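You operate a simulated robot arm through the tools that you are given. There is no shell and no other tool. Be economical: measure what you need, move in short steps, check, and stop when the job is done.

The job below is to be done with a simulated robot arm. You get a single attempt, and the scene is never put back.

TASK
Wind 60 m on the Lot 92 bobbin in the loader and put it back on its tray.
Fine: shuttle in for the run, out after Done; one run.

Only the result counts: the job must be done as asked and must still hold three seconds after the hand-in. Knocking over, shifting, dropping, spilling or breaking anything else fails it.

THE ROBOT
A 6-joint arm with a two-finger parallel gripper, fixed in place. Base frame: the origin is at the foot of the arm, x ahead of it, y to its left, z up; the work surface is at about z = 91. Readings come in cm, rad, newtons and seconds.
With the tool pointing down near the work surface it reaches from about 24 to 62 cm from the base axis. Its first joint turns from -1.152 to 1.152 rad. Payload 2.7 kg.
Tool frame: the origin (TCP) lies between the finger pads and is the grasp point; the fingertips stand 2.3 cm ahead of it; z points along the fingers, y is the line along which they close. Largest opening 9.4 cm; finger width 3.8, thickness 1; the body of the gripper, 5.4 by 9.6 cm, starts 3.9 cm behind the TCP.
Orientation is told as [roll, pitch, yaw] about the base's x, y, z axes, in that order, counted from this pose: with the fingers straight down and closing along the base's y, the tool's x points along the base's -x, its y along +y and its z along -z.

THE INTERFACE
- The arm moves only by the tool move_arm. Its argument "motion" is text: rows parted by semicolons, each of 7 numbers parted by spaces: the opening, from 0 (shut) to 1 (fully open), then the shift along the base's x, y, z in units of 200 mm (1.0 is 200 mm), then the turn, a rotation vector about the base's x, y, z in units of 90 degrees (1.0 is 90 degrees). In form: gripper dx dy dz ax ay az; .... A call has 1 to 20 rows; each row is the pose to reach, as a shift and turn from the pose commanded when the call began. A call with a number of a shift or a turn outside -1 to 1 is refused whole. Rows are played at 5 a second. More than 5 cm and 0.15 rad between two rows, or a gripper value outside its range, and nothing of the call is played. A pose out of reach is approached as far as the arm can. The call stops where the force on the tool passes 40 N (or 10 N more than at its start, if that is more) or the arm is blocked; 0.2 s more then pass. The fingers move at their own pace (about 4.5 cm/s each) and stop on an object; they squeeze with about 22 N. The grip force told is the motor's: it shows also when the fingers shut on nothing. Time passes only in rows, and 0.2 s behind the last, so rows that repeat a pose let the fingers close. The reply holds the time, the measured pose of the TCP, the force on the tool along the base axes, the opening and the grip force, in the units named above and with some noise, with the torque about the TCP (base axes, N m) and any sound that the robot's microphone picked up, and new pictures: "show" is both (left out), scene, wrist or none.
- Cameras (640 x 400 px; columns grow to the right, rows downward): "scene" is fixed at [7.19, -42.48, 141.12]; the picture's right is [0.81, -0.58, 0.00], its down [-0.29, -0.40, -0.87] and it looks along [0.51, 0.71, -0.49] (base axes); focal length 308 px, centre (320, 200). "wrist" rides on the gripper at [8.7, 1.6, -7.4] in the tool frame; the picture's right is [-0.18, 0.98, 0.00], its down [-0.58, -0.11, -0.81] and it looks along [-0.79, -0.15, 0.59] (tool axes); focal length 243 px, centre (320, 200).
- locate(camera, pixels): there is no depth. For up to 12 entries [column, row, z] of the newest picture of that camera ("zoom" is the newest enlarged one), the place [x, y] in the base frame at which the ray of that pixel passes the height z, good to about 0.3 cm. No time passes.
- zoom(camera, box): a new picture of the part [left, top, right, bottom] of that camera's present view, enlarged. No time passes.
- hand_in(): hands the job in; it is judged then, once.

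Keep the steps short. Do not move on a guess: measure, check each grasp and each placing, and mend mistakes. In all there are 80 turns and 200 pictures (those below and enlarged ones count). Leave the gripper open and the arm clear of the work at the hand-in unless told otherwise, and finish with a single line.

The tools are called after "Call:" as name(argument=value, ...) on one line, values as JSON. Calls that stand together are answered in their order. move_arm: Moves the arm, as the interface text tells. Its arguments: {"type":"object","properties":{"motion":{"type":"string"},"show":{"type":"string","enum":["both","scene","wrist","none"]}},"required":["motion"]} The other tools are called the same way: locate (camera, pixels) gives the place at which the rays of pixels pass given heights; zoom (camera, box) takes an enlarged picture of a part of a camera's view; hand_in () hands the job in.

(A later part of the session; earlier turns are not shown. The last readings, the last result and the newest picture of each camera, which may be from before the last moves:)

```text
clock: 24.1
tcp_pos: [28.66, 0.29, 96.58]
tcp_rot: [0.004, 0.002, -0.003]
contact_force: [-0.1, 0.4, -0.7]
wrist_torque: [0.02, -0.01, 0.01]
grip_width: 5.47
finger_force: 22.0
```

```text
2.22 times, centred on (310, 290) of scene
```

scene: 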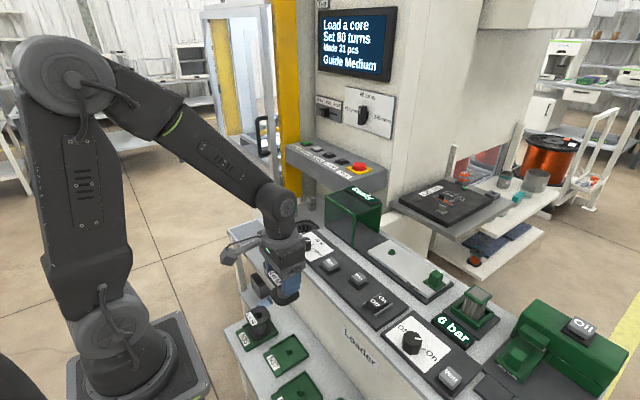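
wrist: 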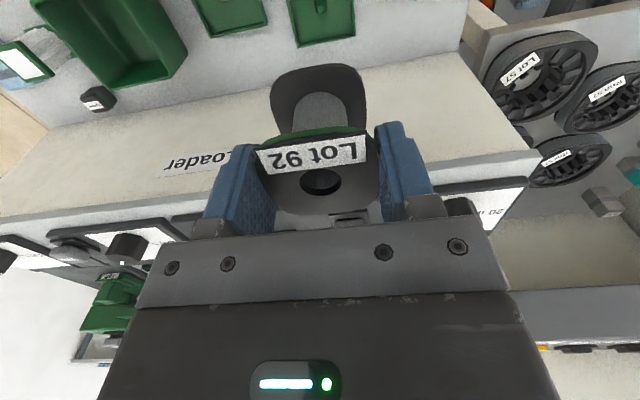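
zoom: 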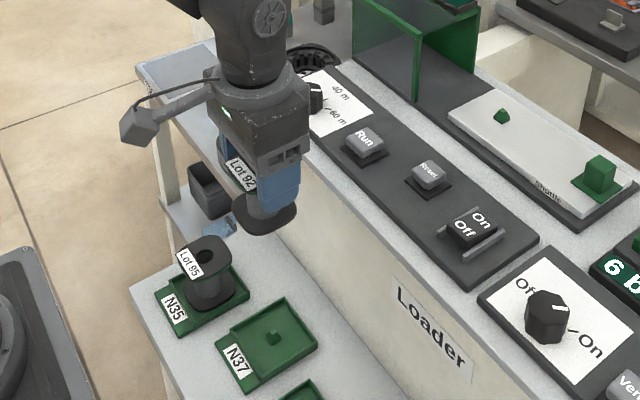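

Call:
locate(camera="wrist", pixels=[[320, 181, 97], [322, 4, 72], [322, 4, 73], [260, 155, 97], [366, 143, 97]])

Call:
locate(camera="scene", pixels=[[288.8, 352.5, 72], [288.8, 352.5, 73], [392.5, 252.5, 92], [392.5, 252.5, 93]])

Call:
zoom(camera="wrist", box=[240, 50, 400, 240])

```text
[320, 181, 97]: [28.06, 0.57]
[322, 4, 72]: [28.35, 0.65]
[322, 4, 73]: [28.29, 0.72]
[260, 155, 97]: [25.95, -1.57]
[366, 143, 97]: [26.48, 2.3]
```

```text
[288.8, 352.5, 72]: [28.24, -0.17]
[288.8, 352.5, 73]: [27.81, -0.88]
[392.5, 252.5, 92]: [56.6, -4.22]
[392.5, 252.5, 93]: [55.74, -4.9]
```

```text
2.11 times, centred on (320, 145) of wrist
```

zoom: 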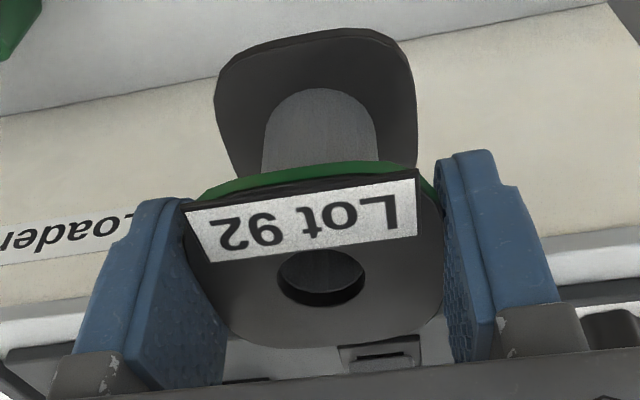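

Peg of N37 ≈ (28.5, 0.5), matching the hole; hole is ≈0.25 cm behind TCP in x. Raise and carry toward the shuttle, stopping short to measure its peg.

Call:
move_arm(motion="0.45 0 0 0.2 0 0 0; 0.45 0 0 0.4 0 0 0; 0.45 0.2 -0.06 0.4 0 0 0; 0.45 0.4 -0.12 0.4 0 0 0; 0.45 0.6 -0.18 0.4 0 0 0; 0.45 0.75 -0.243 0.4 0 0 0; 0.45 0.75 -0.243 0.4 0 0 0")

Call:
zoom(camera="wrist", box=[200, 20, 440, 200])

```text
clock: 25.7
tcp_pos: [43.76, -4.4, 104.51]
tcp_rot: [0.004, 0.002, 0.001]
contact_force: [0.2, -0.1, -0.1]
wrist_torque: [-0.05, 0.03, -0.02]
grip_width: 5.47
finger_force: 21.6
```

scene: 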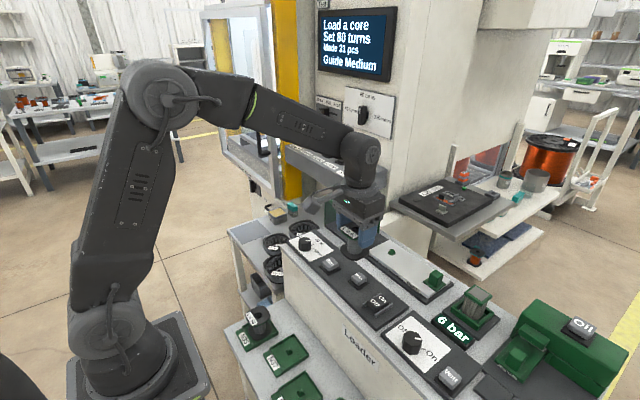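
wrist: 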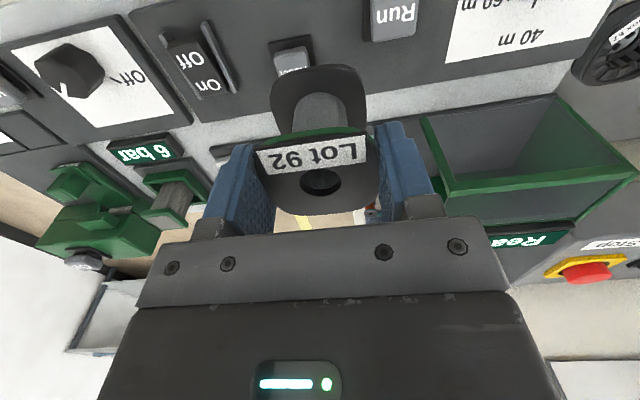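

```text
2.22 times, centred on (320, 110) of wrist
```

zoom: 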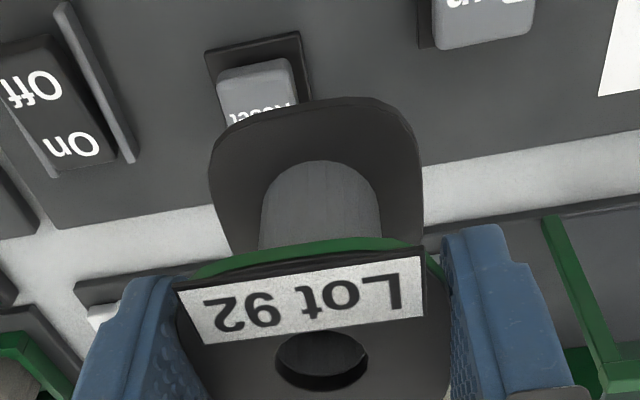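

The bobbin hides the peg in this view; earlier two-view measurement gives peg (56.3, -4.5). Move above it and look from the scene camera.

Call:
move_arm(motion="0.45 0.2 0 0 0 0 0; 0.45 0.4 -0.003 0 0 0 0; 0.45 0.6 -0.006 0 0 0 0; 0.45 0.637 -0.0075 0 0 0 0; 0.45 0.637 -0.0075 -0.15 0 0 0; 0.45 0.637 -0.0075 -0.25 0 0 0; 0.45 0.637 -0.0075 -0.25 0 0 0")

Call:
zoom(camera="scene", box=[350, 210, 450, 290])

```text
clock: 27.3
tcp_pos: [56.43, -4.71, 99.49]
tcp_rot: [0.004, 0.002, -0.002]
contact_force: [0.3, -0.1, 0.0]
wrist_torque: [-0.01, -0.01, 0.03]
grip_width: 5.49
finger_force: 22.0
```

scene: 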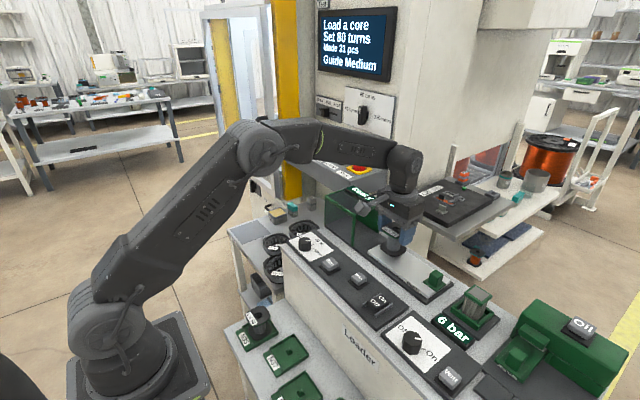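
wrist: 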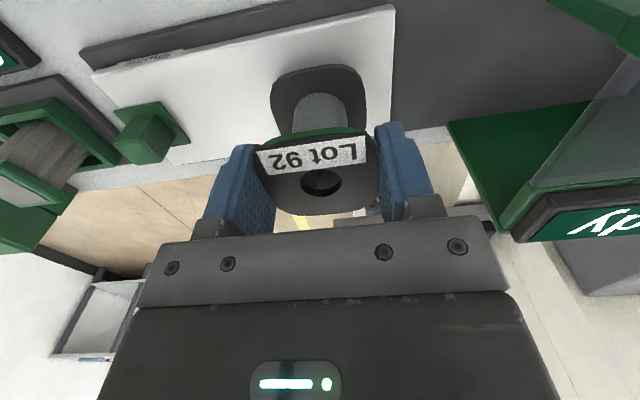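

```text
5.00 times, centred on (400, 250) of scene
```

zoom: 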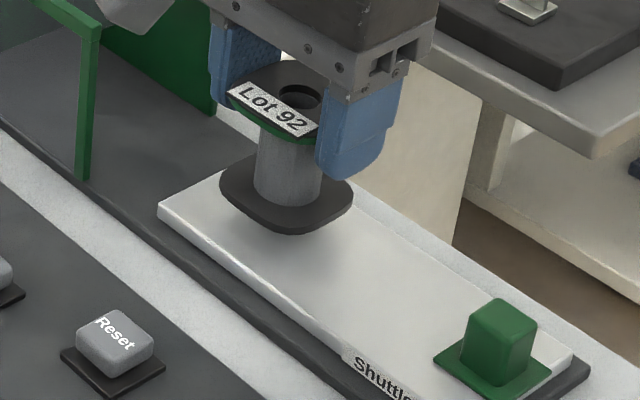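

Measure plate corners, peg base and handle from both views to settle the height.

Call:
locate(camera="scene", pixels=[[367.5, 251.5, 92], [389.3, 239.6, 92], [391.9, 253.8, 92], [450.5, 280.5, 92], [427.9, 297.5, 92], [434.4, 283.9, 92], [391.9, 253.8, 91.5], [436.5, 272, 95], [436.5, 272, 94]])

Call:
locate(camera="wrist", pixels=[[394, 6, 92], [391, 127, 92], [92, 77, 92], [394, 6, 93], [92, 77, 93], [150, 130, 92], [150, 130, 94], [150, 130, 95], [391, 127, 93]])

Call:
zoom(camera="wrist", box=[80, 0, 400, 200])

```text
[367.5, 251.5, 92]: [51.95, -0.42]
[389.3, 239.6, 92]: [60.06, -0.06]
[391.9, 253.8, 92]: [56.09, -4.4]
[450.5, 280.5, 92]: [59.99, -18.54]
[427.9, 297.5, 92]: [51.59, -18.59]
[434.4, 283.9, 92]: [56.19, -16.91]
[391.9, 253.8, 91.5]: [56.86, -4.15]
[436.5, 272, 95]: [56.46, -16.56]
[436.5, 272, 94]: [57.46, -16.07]
```

```text
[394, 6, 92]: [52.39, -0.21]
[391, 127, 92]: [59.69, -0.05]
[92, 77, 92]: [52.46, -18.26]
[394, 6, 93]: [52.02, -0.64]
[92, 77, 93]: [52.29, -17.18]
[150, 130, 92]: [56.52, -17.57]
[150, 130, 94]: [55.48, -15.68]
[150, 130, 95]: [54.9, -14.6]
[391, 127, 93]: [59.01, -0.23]
```

```text
2.00 times, centred on (240, 100) of wrist
```

zoom: 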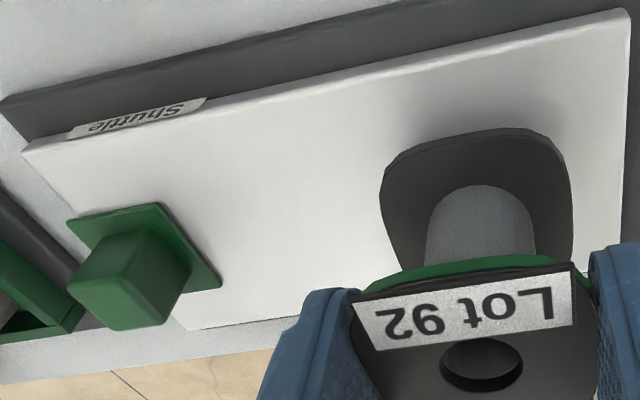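

Call:
locate(camera="scene", pixels=[[396, 229.4, 100], [396, 229.4, 99.5]])

Call:
locate(camera="wrist", pixels=[[320.5, 182.5, 100], [320.5, 182.5, 99.5]])

```text
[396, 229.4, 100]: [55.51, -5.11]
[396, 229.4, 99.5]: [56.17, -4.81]
```

```text
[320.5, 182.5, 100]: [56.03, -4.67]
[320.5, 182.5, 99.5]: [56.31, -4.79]
```

Hole is at (56.2, -4.75); shift +0.3 in y, -0.1 in x and lower 1.5 cm.

Call:
move_arm(motion="0.45 -0.005 0.015 0 0 0 0; 0.45 -0.005 0.015 -0.04 0 0 0; 0.45 -0.005 0.015 -0.075 0 0 0; 0.45 -0.005 0.015 -0.075 0 0 0")

Call:
zoom(camera="scene", box=[350, 210, 450, 290])

```text
clock: 28.3
tcp_pos: [56.27, -4.25, 97.92]
tcp_rot: [0.004, 0.0, -0.002]
contact_force: [-0.5, 0.9, -0.2]
wrist_torque: [-0.02, -0.01, -0.02]
grip_width: 5.49
finger_force: 22.0
```

scene: 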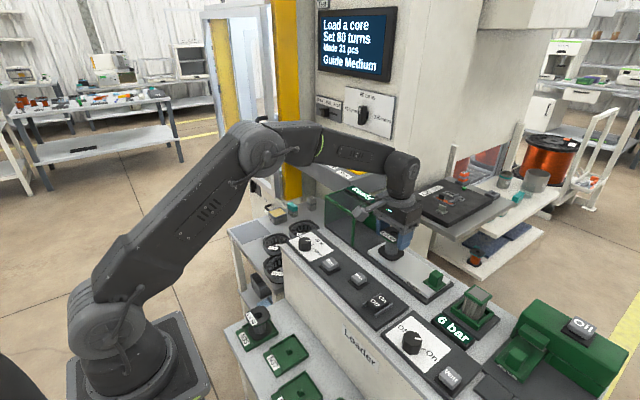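
wrist: 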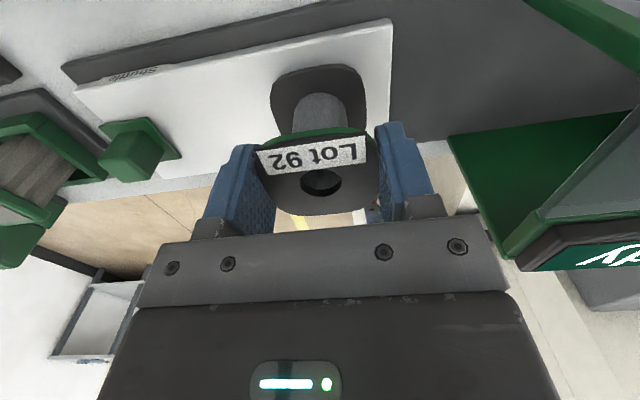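

```text
5.00 times, centred on (400, 250) of scene
```

zoom: 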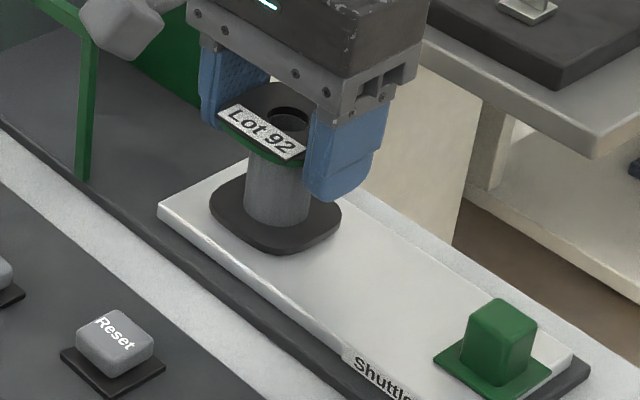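

No contact yet; lower another 0.8 cm in small steps.

Call:
move_arm(motion="0.45 0 -0.004 -0.015 0 0 0; 0.45 0 -0.004 -0.03 0 0 0; 0.45 0 -0.004 -0.04 0 0 0; 0.45 0 -0.004 -0.04 0 0 0", show="none")

Call:
zoom(camera="scene", box=[350, 210, 450, 290])

```text
clock: 29.3
tcp_pos: [56.32, -4.41, 97.39]
tcp_rot: [0.003, -0.006, 0.0]
contact_force: [2.2, 0.5, 20.1]
wrist_torque: [0.03, -0.06, 0.03]
grip_width: 5.52
finger_force: 21.8
```

```text
5.00 times, centred on (400, 250) of scene
```

zoom: 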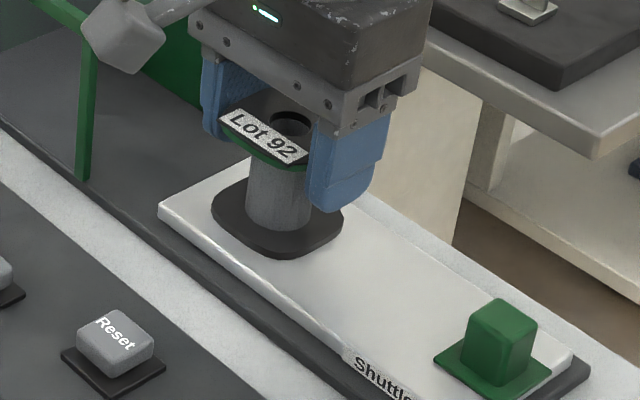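

Contact at z=97.4 (20 N). Check whether it sits on the plate or on the peg tip.

Call:
zoom(camera="scene", box=[375, 235, 435, 275])

Call:
move_arm(motion="0.45 0 -0.004 0.02 0 0 0; 0.45 0 -0.004 0.02 0 0 0", show="none")

Call:
zoom(camera="scene", box=[365, 230, 425, 270])

```text
10.00 times, centred on (405, 255) of scene
```

zoom: 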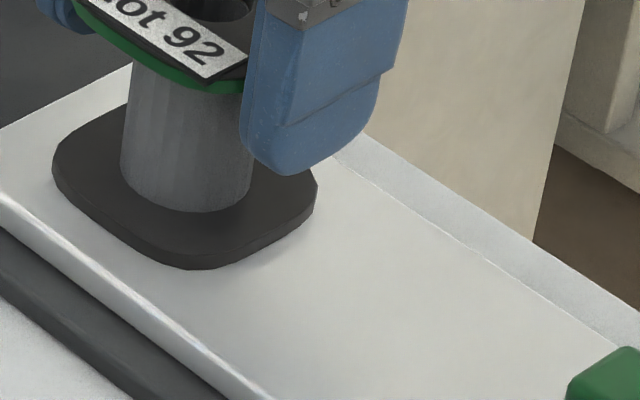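

```text
clock: 29.9
tcp_pos: [56.18, -4.34, 97.42]
tcp_rot: [0.003, 0.005, -0.002]
contact_force: [1.8, 0.6, 1.1]
wrist_torque: [0.03, -0.11, 0.01]
grip_width: 5.44
finger_force: 21.6
```

```text
10.00 times, centred on (395, 250) of scene
```

zoom: 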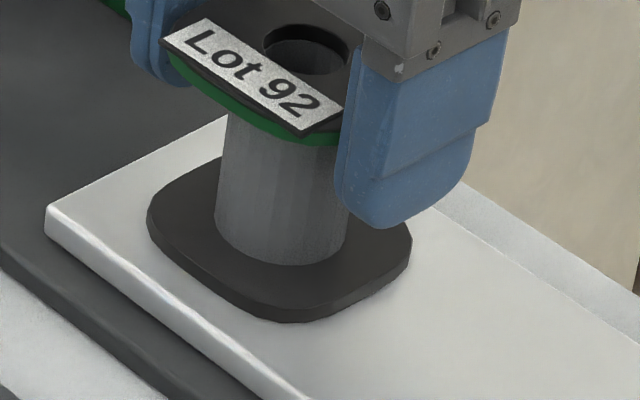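

Call:
locate(camera="zoom", pixels=[[150, 235, 92], [408, 265, 92], [250, 310, 92], [330, 315, 92], [290, 322, 92], [306, 48, 97.4], [150, 235, 92.7], [408, 265, 92.7]])

```text
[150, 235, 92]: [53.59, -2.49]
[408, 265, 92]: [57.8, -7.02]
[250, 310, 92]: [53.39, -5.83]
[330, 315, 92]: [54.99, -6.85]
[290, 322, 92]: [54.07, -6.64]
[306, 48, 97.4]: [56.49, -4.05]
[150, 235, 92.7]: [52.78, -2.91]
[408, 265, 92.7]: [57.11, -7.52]
```

Edges located at z=92 agree with the TCP, so the bobbin is flush on the plate over the peg. Release and rise.

Call:
move_arm(motion="0.55 0 0 0 0 0 0; 0.7 0 0 0 0 0 0; 0.75 0 0 0 0 0 0; 0.75 0 0 0 0 0 0; 0.75 0 0 0.1 0 0 0; 0.75 0 0 0.25 0 0 0; 0.75 0 0 0.4 0 0 0; 0.75 -0.2 0 0.4 0 0 0; 0.75 -0.4 0 0.4 0 0 0; 0.75 -0.4 0 0.4 0 0 0")

Call:
zoom(camera="wrist", box=[200, 20, 440, 200])

Call:
zoom(camera="scene", box=[350, 210, 450, 290])

```text
clock: 32.1
tcp_pos: [48.32, -4.31, 105.57]
tcp_rot: [0.004, -0.001, 0.0]
contact_force: [0.5, -0.1, 0.0]
wrist_torque: [0.03, 0.01, -0.03]
grip_width: 7.04
finger_force: 0.0
```

scene: 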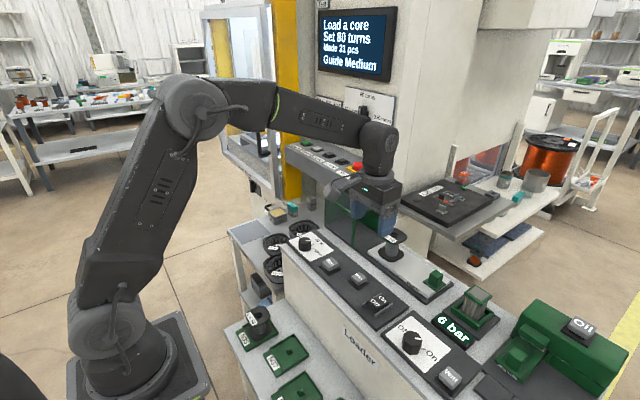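
wrist: 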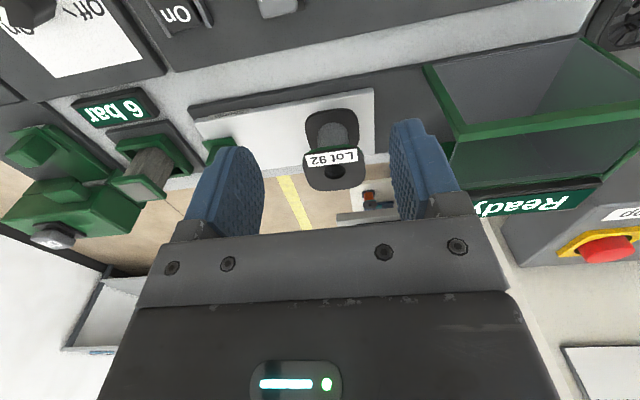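

```text
2.22 times, centred on (320, 110) of wrist
```

zoom: 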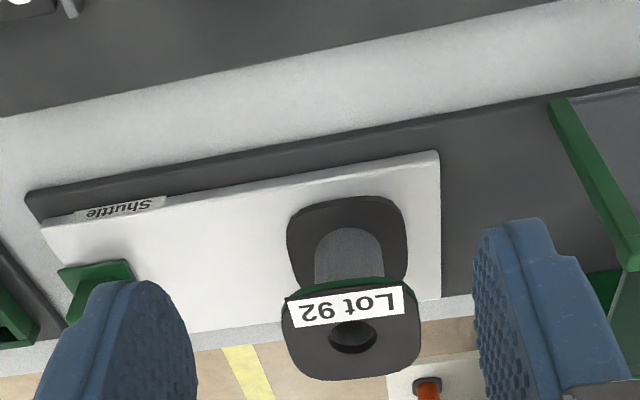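

```text
5.00 times, centred on (400, 250) of scene
```

zoom: 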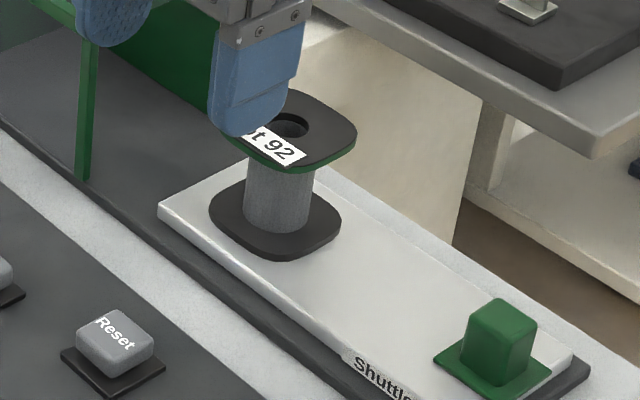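

Bobbin stands upright on the shuttle. Now check clearance near the handle (the brush-like block beside it).

Call:
zoom(camera="scene", box=[410, 250, 530, 350])

Call:
locate(camera="scene", pixels=[[476, 294, 96], [476, 294, 98], [476, 294, 100], [437, 271, 94], [437, 271, 95], [437, 271, 96]])

Call:
locate(camera="wrist", pixels=[[137, 189, 96], [137, 189, 98], [137, 189, 100]])

```text
4.00 times, centred on (470, 300) of scene
```

zoom: 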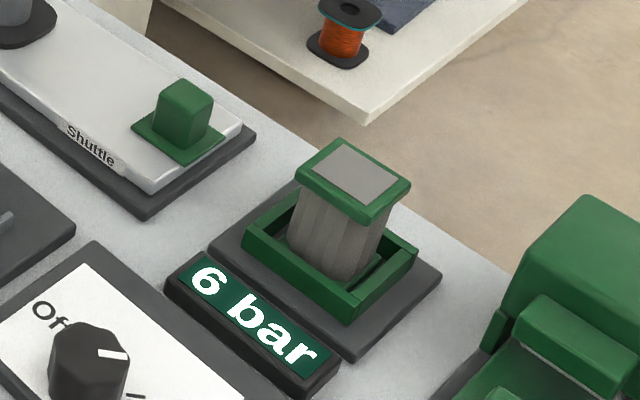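

```text
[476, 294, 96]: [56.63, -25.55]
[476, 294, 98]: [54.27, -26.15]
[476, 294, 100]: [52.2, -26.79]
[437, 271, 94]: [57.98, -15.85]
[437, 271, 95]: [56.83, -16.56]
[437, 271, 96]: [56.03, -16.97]
```

```text
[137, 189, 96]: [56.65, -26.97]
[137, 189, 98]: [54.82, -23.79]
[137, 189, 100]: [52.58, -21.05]
```

Clearance is fine. Move above the handle at (56.4, -16.8).

Call:
move_arm(motion="0.5 0 -0.2 0 0 0 0; 0.5 0 -0.4 0 0 0 0; 0.5 0.13 -0.55 0 0 0 0; 0.5 0.27 -0.625 0 0 0 0; 0.5 0.405 -0.625 0 0 0 0; 0.5 0.405 -0.625 -0.15 0 0 0; 0.5 0.405 -0.625 -0.25 0 0 0; 0.5 0.405 -0.625 -0.25 0 0 0")

Call:
zoom(camera="scene", box=[380, 220, 500, 320])

Call:
zoom(camera="wrist", box=[220, 80, 420, 220])

```text
clock: 33.9
tcp_pos: [56.44, -17.02, 100.56]
tcp_rot: [0.004, 0.001, -0.002]
contact_force: [-0.5, 0.1, 1.3]
wrist_torque: [0.01, -0.02, 0.02]
grip_width: 4.71
finger_force: 0.0
```

scene: 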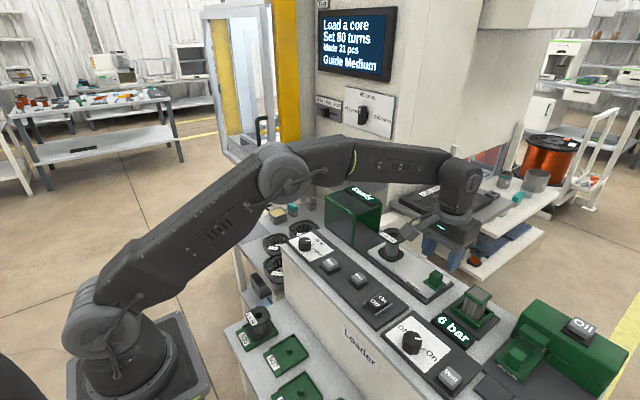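
wrist: 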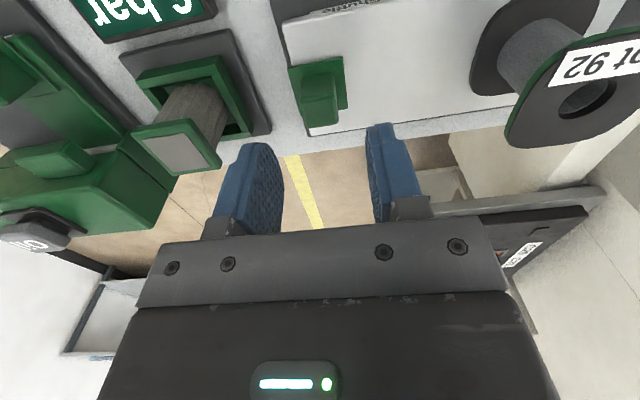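

```text
4.00 times, centred on (440, 270) of scene
```

zoom: 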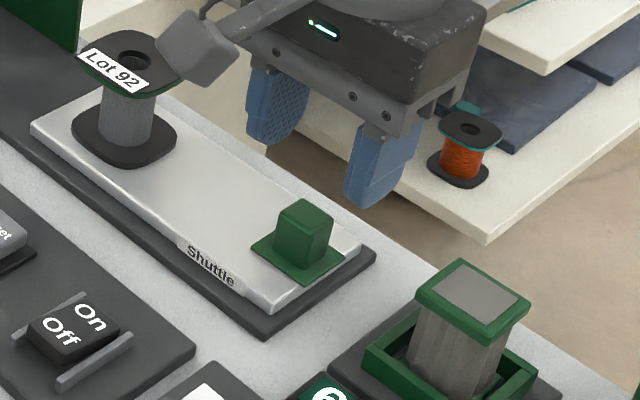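

```text
2.86 times, centred on (320, 150) of wrist
```

zoom: 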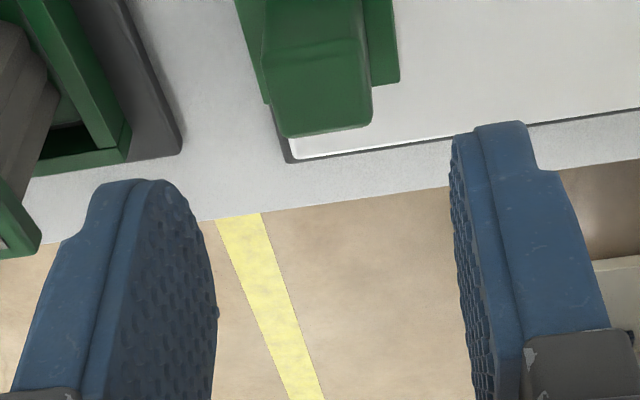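

Call:
locate(camera="wrist", pixels=[[319, 112, 95], [301, 107, 95], [340, 101, 95], [301, 113, 95], [320, 125, 95], [318, 99, 95]])

Call:
locate(camera="scene", pixels=[[436.5, 273, 95], [436.5, 273, 94.5]])

```text
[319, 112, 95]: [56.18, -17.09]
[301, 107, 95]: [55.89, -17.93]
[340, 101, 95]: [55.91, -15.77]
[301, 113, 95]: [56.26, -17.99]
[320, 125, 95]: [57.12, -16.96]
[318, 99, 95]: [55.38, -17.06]
```

```text
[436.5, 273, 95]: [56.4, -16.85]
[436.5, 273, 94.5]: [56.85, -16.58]
```

Handle centre (56.25, -16.95), top z≈95. Lower and grip.

Call:
move_arm(motion="0.5 -0.005 0 -0.1 0 0 0; 0.5 -0.005 0 -0.2 0 0 0; 0.5 -0.005 0 -0.25 0 0 0; 0.5 -0.005 0 -0.27 0 0 0; 0.5 -0.005 0 -0.27 0 0 0; 0.1 -0.005 0 -0.27 0 0 0; 0.1 -0.005 0 -0.27 0 0 0; 0.1 -0.005 0 -0.27 0 0 0; 0.1 -0.005 0 -0.27 0 0 0")

```text
clock: 35.9
tcp_pos: [56.28, -17.07, 95.13]
tcp_rot: [0.004, 0.001, 0.0]
contact_force: [-1.2, -1.3, -2.6]
wrist_torque: [-0.58, -0.33, 0.21]
grip_width: 2.19
finger_force: 45.2
```

scene: 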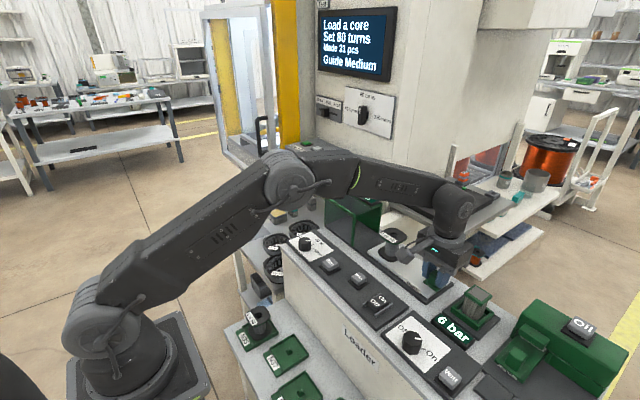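
wrist: 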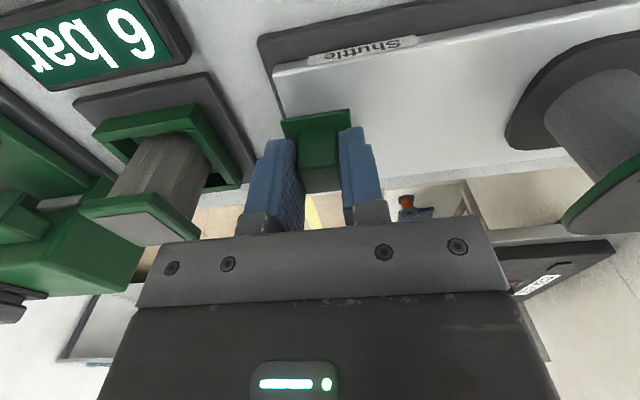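

Handle gripped (2.19 cm). Push gently +y, first 4 cm, in slow rows so the bobbin stays put.

Call:
move_arm(motion="0.1 0 0.02 0 0 0 0; 0.1 0 0.05 0 0 0 0; 0.1 0 0.09 0 0 0 0; 0.1 0 0.13 0 0 0 0; 0.1 0 0.17 0 0 0 0; 0.1 0 0.2 0 0 0 0; 0.1 0 0.2 0 0 0 0")

Call:
zoom(camera="scene", box=[340, 190, 460, 290])

```text
clock: 37.5
tcp_pos: [56.27, -12.85, 95.28]
tcp_rot: [0.004, 0.004, 0.0]
contact_force: [-8.7, -0.4, -3.5]
wrist_torque: [-0.52, -0.61, 0.37]
grip_width: 2.19
finger_force: 44.8
```

scene: 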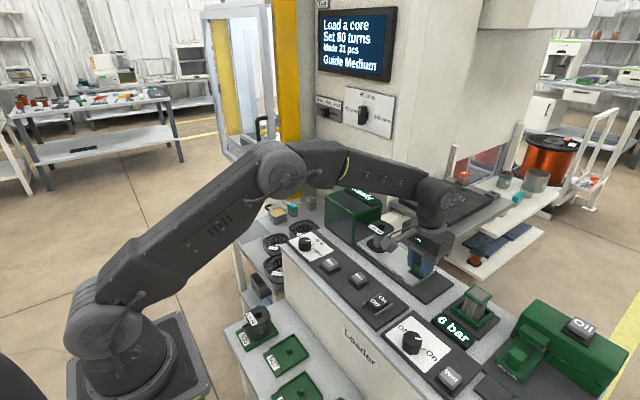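
wrist: 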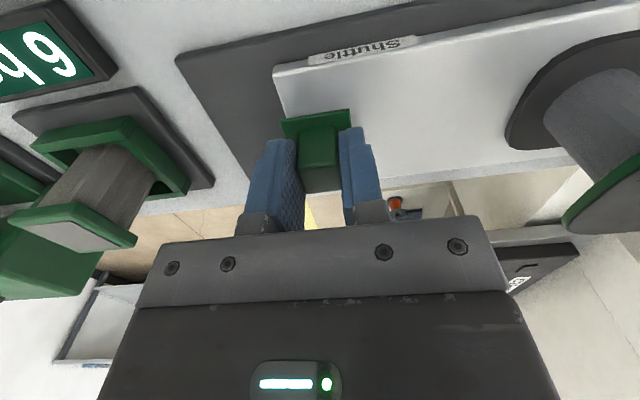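

```text
4.00 times, centred on (400, 240) of scene
```

zoom: 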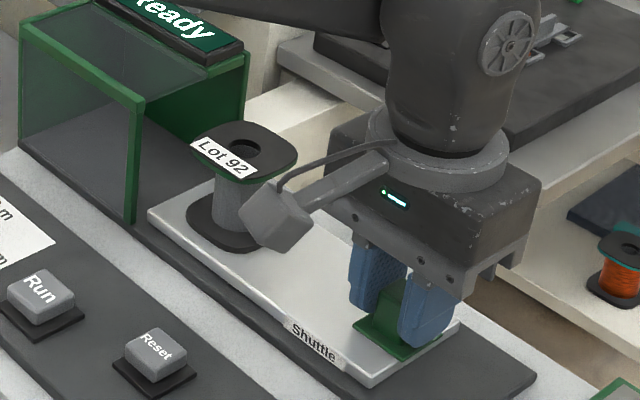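

Moving well. Continue toward the end stop.

Call:
move_arm(motion="0.1 -0.006 0.04 0 0 0 0; 0.1 -0.008 0.09 0 0 0 0; 0.1 -0.009 0.14 0 0 0 0; 0.1 -0.01 0.19 0 0 0 0; 0.1 -0.01 0.24 0 0 0 0; 0.1 -0.01 0.29 0 0 0 0; 0.1 -0.01 0.33 0 0 0 0; 0.1 -0.01 0.37 0 0 0 0; 0.1 -0.01 0.37 0 0 0 0")

Call:
zoom(camera="scene", box=[320, 170, 440, 270])

```text
clock: 39.5
tcp_pos: [56.16, -5.58, 95.22]
tcp_rot: [0.005, -0.003, 0.0]
contact_force: [25.4, 0.5, -13.3]
wrist_torque: [-0.69, -0.09, 0.3]
grip_width: 2.21
finger_force: 45.5
```

scene: 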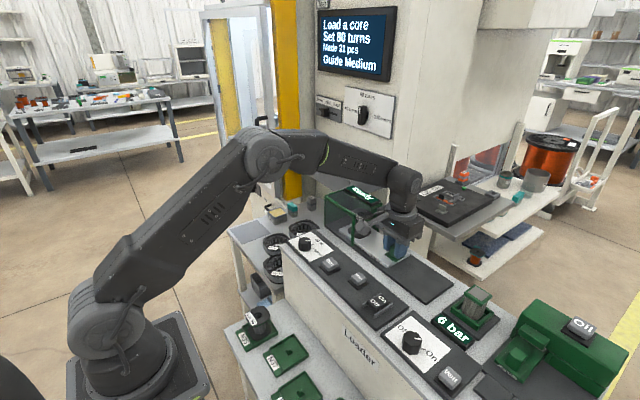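
wrist: 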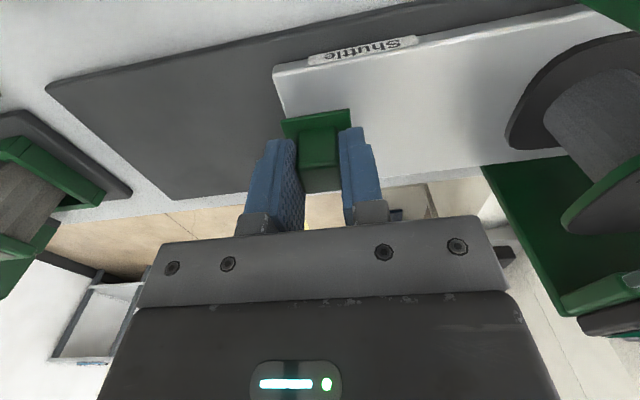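

```text
4.00 times, centred on (380, 220) of scene
```

zoom: 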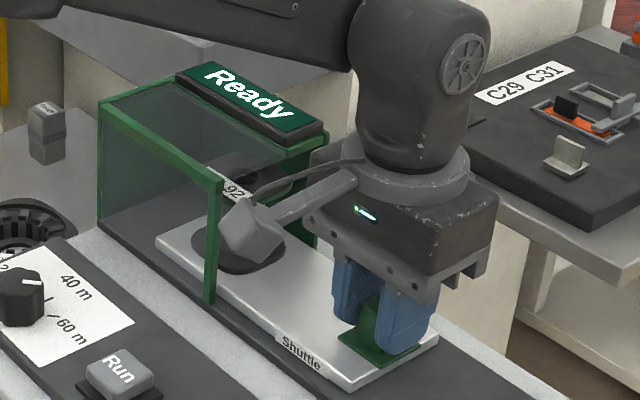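

No stop yet (x side load, I'll ease it by +0.12 cm). Continue slowly until it stops.

Call:
move_arm(motion="0.1 0.006 0 0 0 0 0; 0.1 0.006 0.02 0 0 0 0; 0.1 0.006 0.04 0 0 0 0; 0.1 0.006 0.06 0 0 0 0; 0.1 0.006 0.08 0 0 0 0; 0.1 0.006 0.1 0 0 0 0; 0.1 0.006 0.12 0 0 0 0; 0.1 0.006 0.14 0 0 0 0; 0.1 0.006 0.16 0 0 0 0")

Call:
zoom(camera="scene", box=[320, 170, 440, 270])

```text
clock: 41.5
tcp_pos: [56.39, -2.34, 95.14]
tcp_rot: [0.004, 0.0, -0.001]
contact_force: [16.8, -1.9, -6.7]
wrist_torque: [-0.62, -0.03, 0.47]
grip_width: 2.19
finger_force: 45.5
```

scene: 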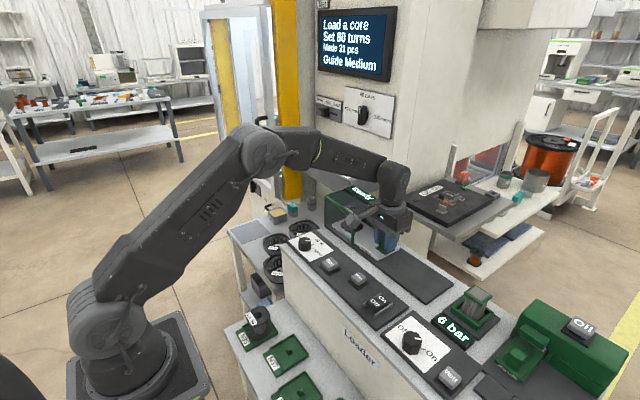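
wrist: 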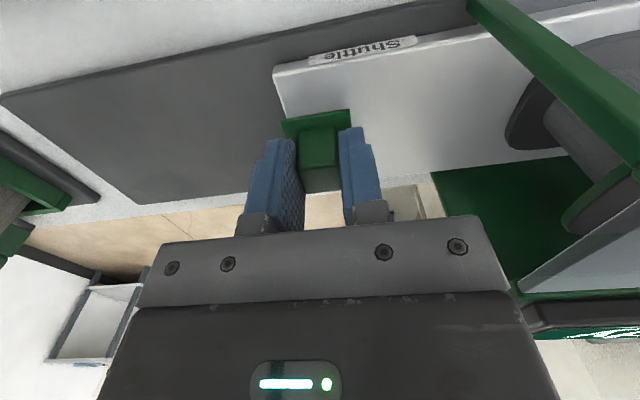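

```text
4.00 times, centred on (380, 220) of scene
```

zoom: 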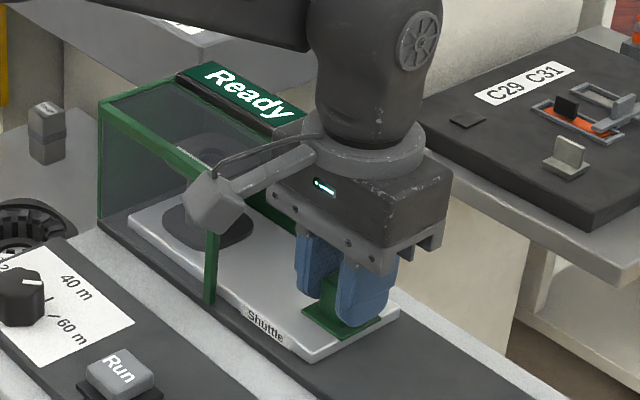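

Push up to 1 cm further, watching for the stop.

Call:
move_arm(motion="0.1 0.004 0.01 0 0 0 0; 0.1 0.004 0.02 0 0 0 0; 0.1 0.004 0.03 0 0 0 0; 0.1 0.004 0.04 0 0 0 0; 0.1 0.004 0.05 0 0 0 0; 0.1 0.004 0.05 0 0 0 0")

Call:
zoom(camera="scene", box=[320, 170, 440, 270])

```text
clock: 42.9
tcp_pos: [56.24, -1.91, 95.19]
tcp_rot: [-0.003, 0.002, -0.006]
contact_force: [7.3, -37.3, -7.6]
wrist_torque: [0.25, -0.21, 0.92]
grip_width: 2.2
finger_force: 45.3
```

scene: 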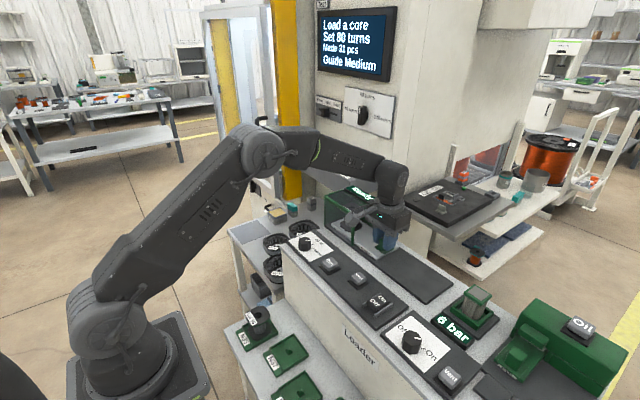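
wrist: 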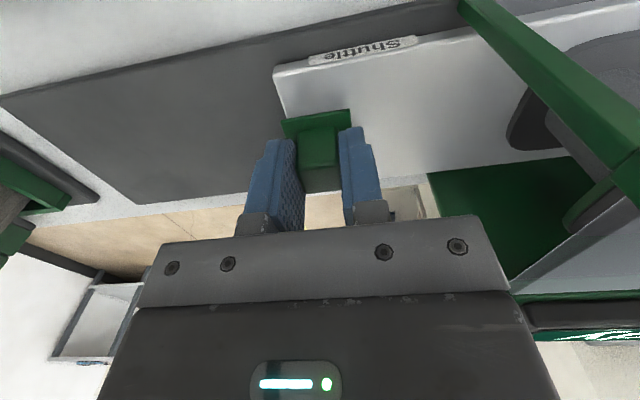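

```text
4.00 times, centred on (380, 220) of scene
```

zoom: 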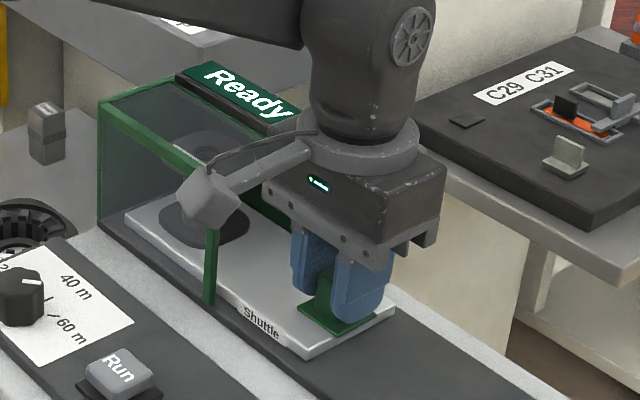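

Blocked at y=-1.9 with 37 N. To be sure it's the end stop and not the gripper touching the housing, I'll release and re-push with closed fingers from behind the handle.

Call:
move_arm(motion="0.5 0 -0.02 0 0 0 0; 0.5 0 -0.02 0 0 0 0; 0.5 0 -0.03 0 0 0 0; 0.5 0 -0.03 0.1 0 0 0; 0.5 0 -0.03 0.2 0 0 0; 0.1 0 -0.2 0.2 0 0 0; 0.05 0 -0.2 0.2 0 0 0; 0 0 -0.2 0.2 0 0 0; 0 0 -0.2 0.2 0 0 0")

Call:
zoom(camera="scene", box=[320, 170, 440, 270])

```text
clock: 44.9
tcp_pos: [56.44, -5.37, 99.21]
tcp_rot: [0.002, 0.002, 0.0]
contact_force: [0.2, -0.6, -0.1]
wrist_torque: [0.01, -0.04, -0.03]
grip_width: 0.0
finger_force: 22.4
```

scene: 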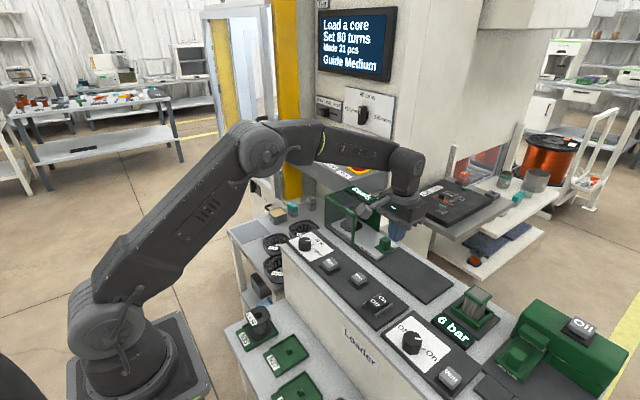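
wrist: 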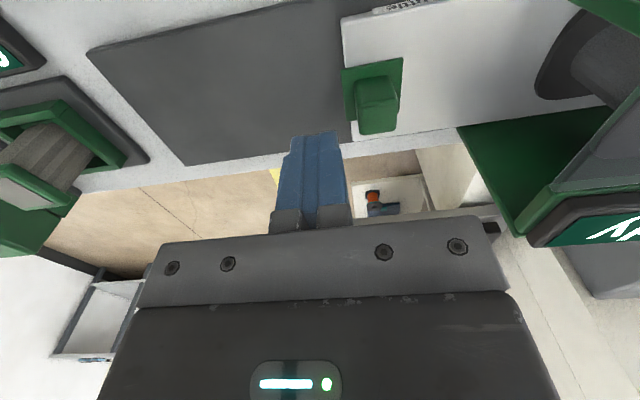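

```text
4.00 times, centred on (380, 220) of scene
```

zoom: 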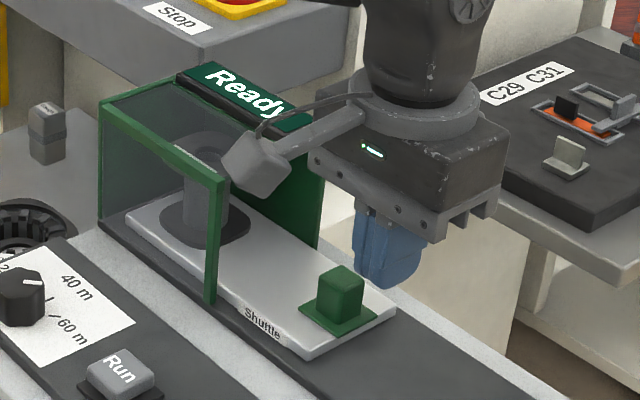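

Lower behind the handle and push gently +y.

Call:
move_arm(motion="0 0 0 -0.1 0 0 0; 0 0 0 -0.195 0 0 0; 0 0 0.03 -0.195 0 0 0; 0 0 0.05 -0.195 0 0 0; 0 0 0.06 -0.195 0 0 0; 0 0 0.07 -0.195 0 0 0; 0 0 0.08 -0.195 0 0 0; 0 0 0.09 -0.195 0 0 0; 0 0 0.1 -0.195 0 0 0; 0 0 0.1 -0.195 0 0 0")

Call:
zoom(camera="scene", box=[320, 170, 440, 270])

```text
clock: 47.1
tcp_pos: [56.32, -3.92, 95.27]
tcp_rot: [-0.003, 0.0, -0.007]
contact_force: [7.4, -36.3, -6.1]
wrist_torque: [-0.43, -0.12, 0.02]
grip_width: 0.02
finger_force: 21.7
```

scene: 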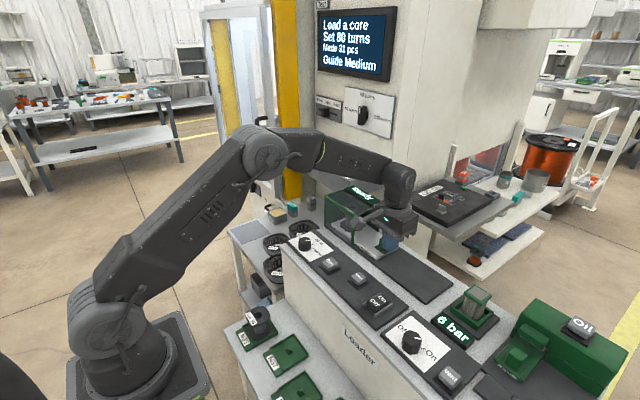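
wrist: 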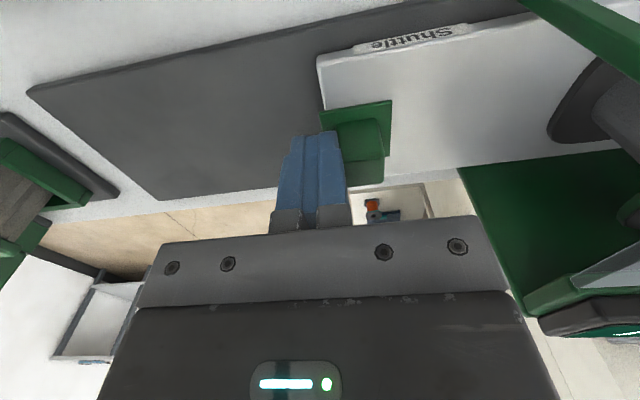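

```text
4.00 times, centred on (380, 220) of scene
```

zoom: 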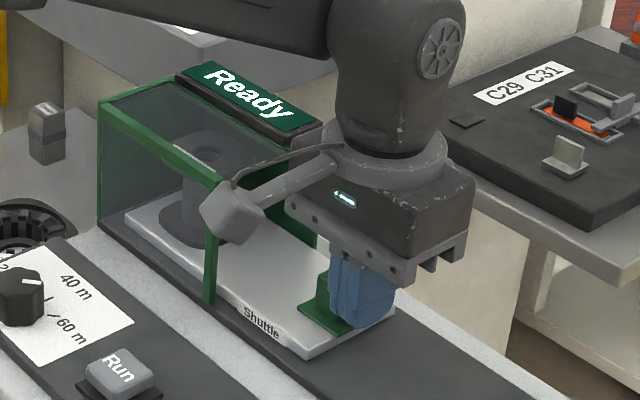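

Same handle position, so the shuttle is fully in at its stop. Back off, rise, and go over the Run button at ≈(41.3, 0.9).

Call:
move_arm(motion="0 0 -0.04 0 0 0 0; 0 0 -0.04 0.2 0 0 0; 0 0 -0.04 0.35 0 0 0; 0 -0.2 -0.04 0.35 0 0 0; 0 -0.4 0 0.35 0 0 0; 0 -0.6 0.1 0.35 0 0 0; 0 -0.75 0.21 0.3 0 0 0; 0 -0.75 0.235 0.15 0 0 0; 0 -0.75 0.235 0.15 0 0 0")

Call:
zoom(camera="scene", box=[290, 180, 410, 280])

Call:
zoom(camera="wrist", box=[220, 0, 420, 140])

```text
clock: 49.1
tcp_pos: [41.21, 1.31, 98.22]
tcp_rot: [0.004, 0.0, -0.002]
contact_force: [-0.4, -0.2, -0.5]
wrist_torque: [0.0, 0.0, -0.01]
grip_width: 0.01
finger_force: 21.9
```

scene: 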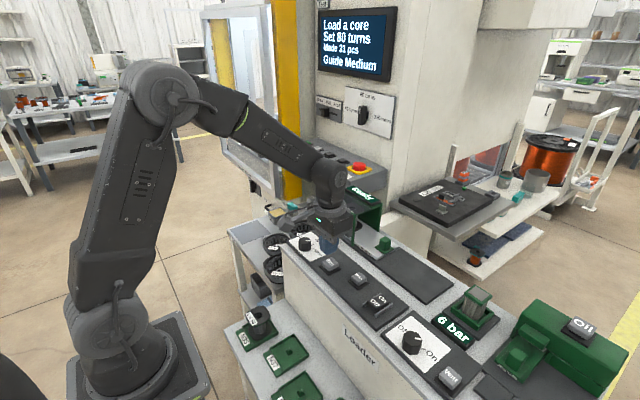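
wrist: 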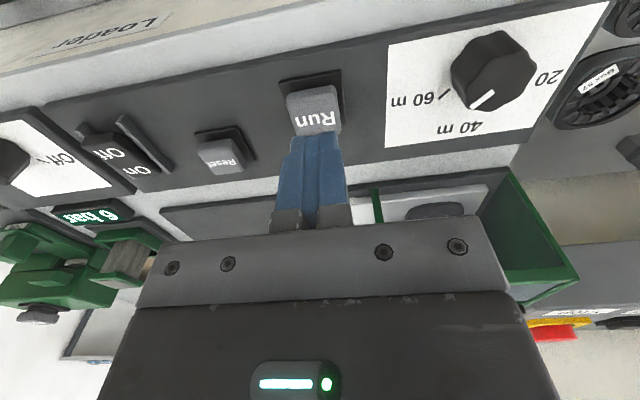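

```text
4.00 times, centred on (350, 230) of scene
```

zoom: 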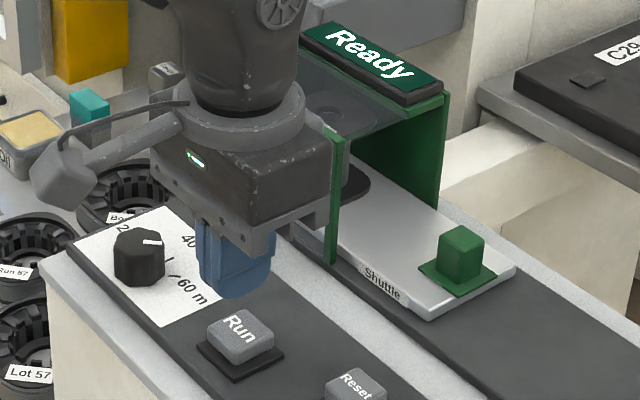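

```text
2.86 times, centred on (320, 70) of wrist
```

zoom: 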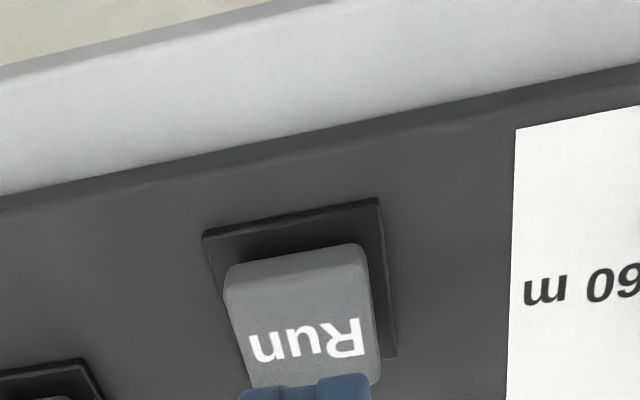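

Call:
locate(camera="wrist", pixels=[[314, 112, 92.5], [314, 112, 93], [314, 112, 93.5]])

Call:
locate(camera="scene", pixels=[[330, 263.5, 92.5], [330, 263.5, 93], [330, 263.5, 93.5]])

```text
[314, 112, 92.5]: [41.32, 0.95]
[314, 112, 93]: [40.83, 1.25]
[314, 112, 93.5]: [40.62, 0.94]
```

```text
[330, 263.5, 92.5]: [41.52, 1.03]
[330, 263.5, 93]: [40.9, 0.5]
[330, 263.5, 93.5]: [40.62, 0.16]
```

Press Run at (41.2, 1.0) slowly with closed fingertips, once.

Call:
move_arm(motion="0 0 -0.014 -0.06 0 0 0; 0 0 -0.014 -0.12 0 0 0; 0 0 -0.014 -0.145 0 0 0; 0 0 -0.014 -0.155 0 0 0; 0 0 -0.014 -0.165 0 0 0; 0 0 -0.014 -0.175 0 0 0; 0 0 -0.014 -0.175 0 0 0")

Call:
zoom(camera="scene", box=[290, 180, 410, 280])

```text
clock: 50.7
tcp_pos: [41.28, 1.14, 94.86]
tcp_rot: [0.004, 0.003, -0.001]
contact_force: [-0.5, -0.8, 2.0]
wrist_torque: [-0.01, 0.01, 0.0]
grip_width: 0.0
finger_force: 21.6
heard: click
```

scene: 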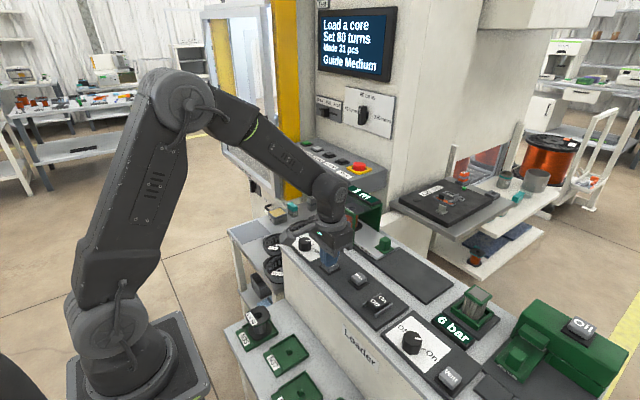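
wrist: 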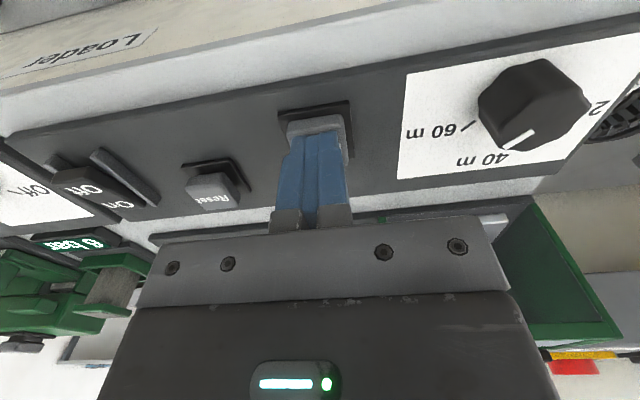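

```text
4.00 times, centred on (350, 230) of scene
```

zoom: 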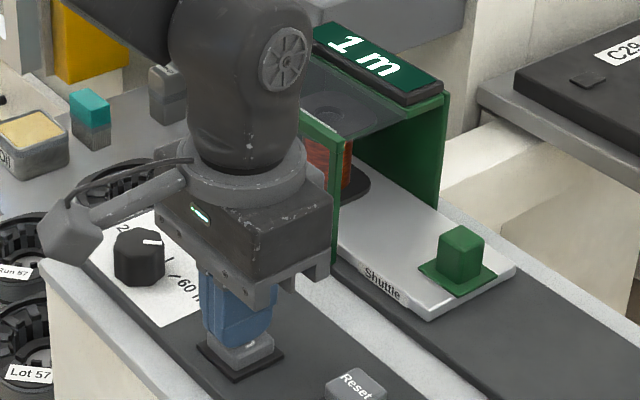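

Click heard; the sign counts "1 m" and copper is winding. Lift off and wait near by.

Call:
move_arm(motion="0 0 0 0.05 0 0 0; 0 0 0 0.2 0 0 0; 0 0 0 0.4 0 0 0; 0 0 0 0.4 0 0 0; 0 0 0 0.4 0 0 0; 0 0 0 0.4 0 0 0; 0 0 0 0.4 0 0 0; 0 0 0 0.4 0 0 0; 0 0 0 0.4 0 0 0; 0 0 0 0.4 0 0 0; 0 0 0 0.4 0 0 0; 0 0 0 0.4 0 0 0; 0 0 0 0.4 0 0 0; 0 0 0 0.4 0 0 0; 0 0 0 0.4 0 0 0; 0 0 0 0.4 0 0 0; 0 0 0 0.4 0 0 0; 0 0 0 0.4 0 0 0; 0 0 0 0.4 0 0 0; 0 0 0 0.4 0 0 0", show="none")

Call:
zoom(camera="scene", box=[290, 180, 410, 280])

```text
clock: 54.9
tcp_pos: [41.33, 1.09, 102.92]
tcp_rot: [0.004, 0.002, -0.002]
contact_force: [-1.0, -0.2, 0.1]
wrist_torque: [0.01, 0.0, -0.01]
grip_width: 0.0
finger_force: 22.0
```

```text
4.00 times, centred on (350, 230) of scene
```

zoom: 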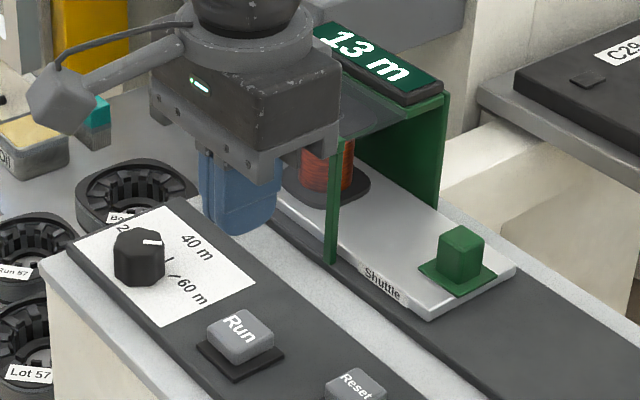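

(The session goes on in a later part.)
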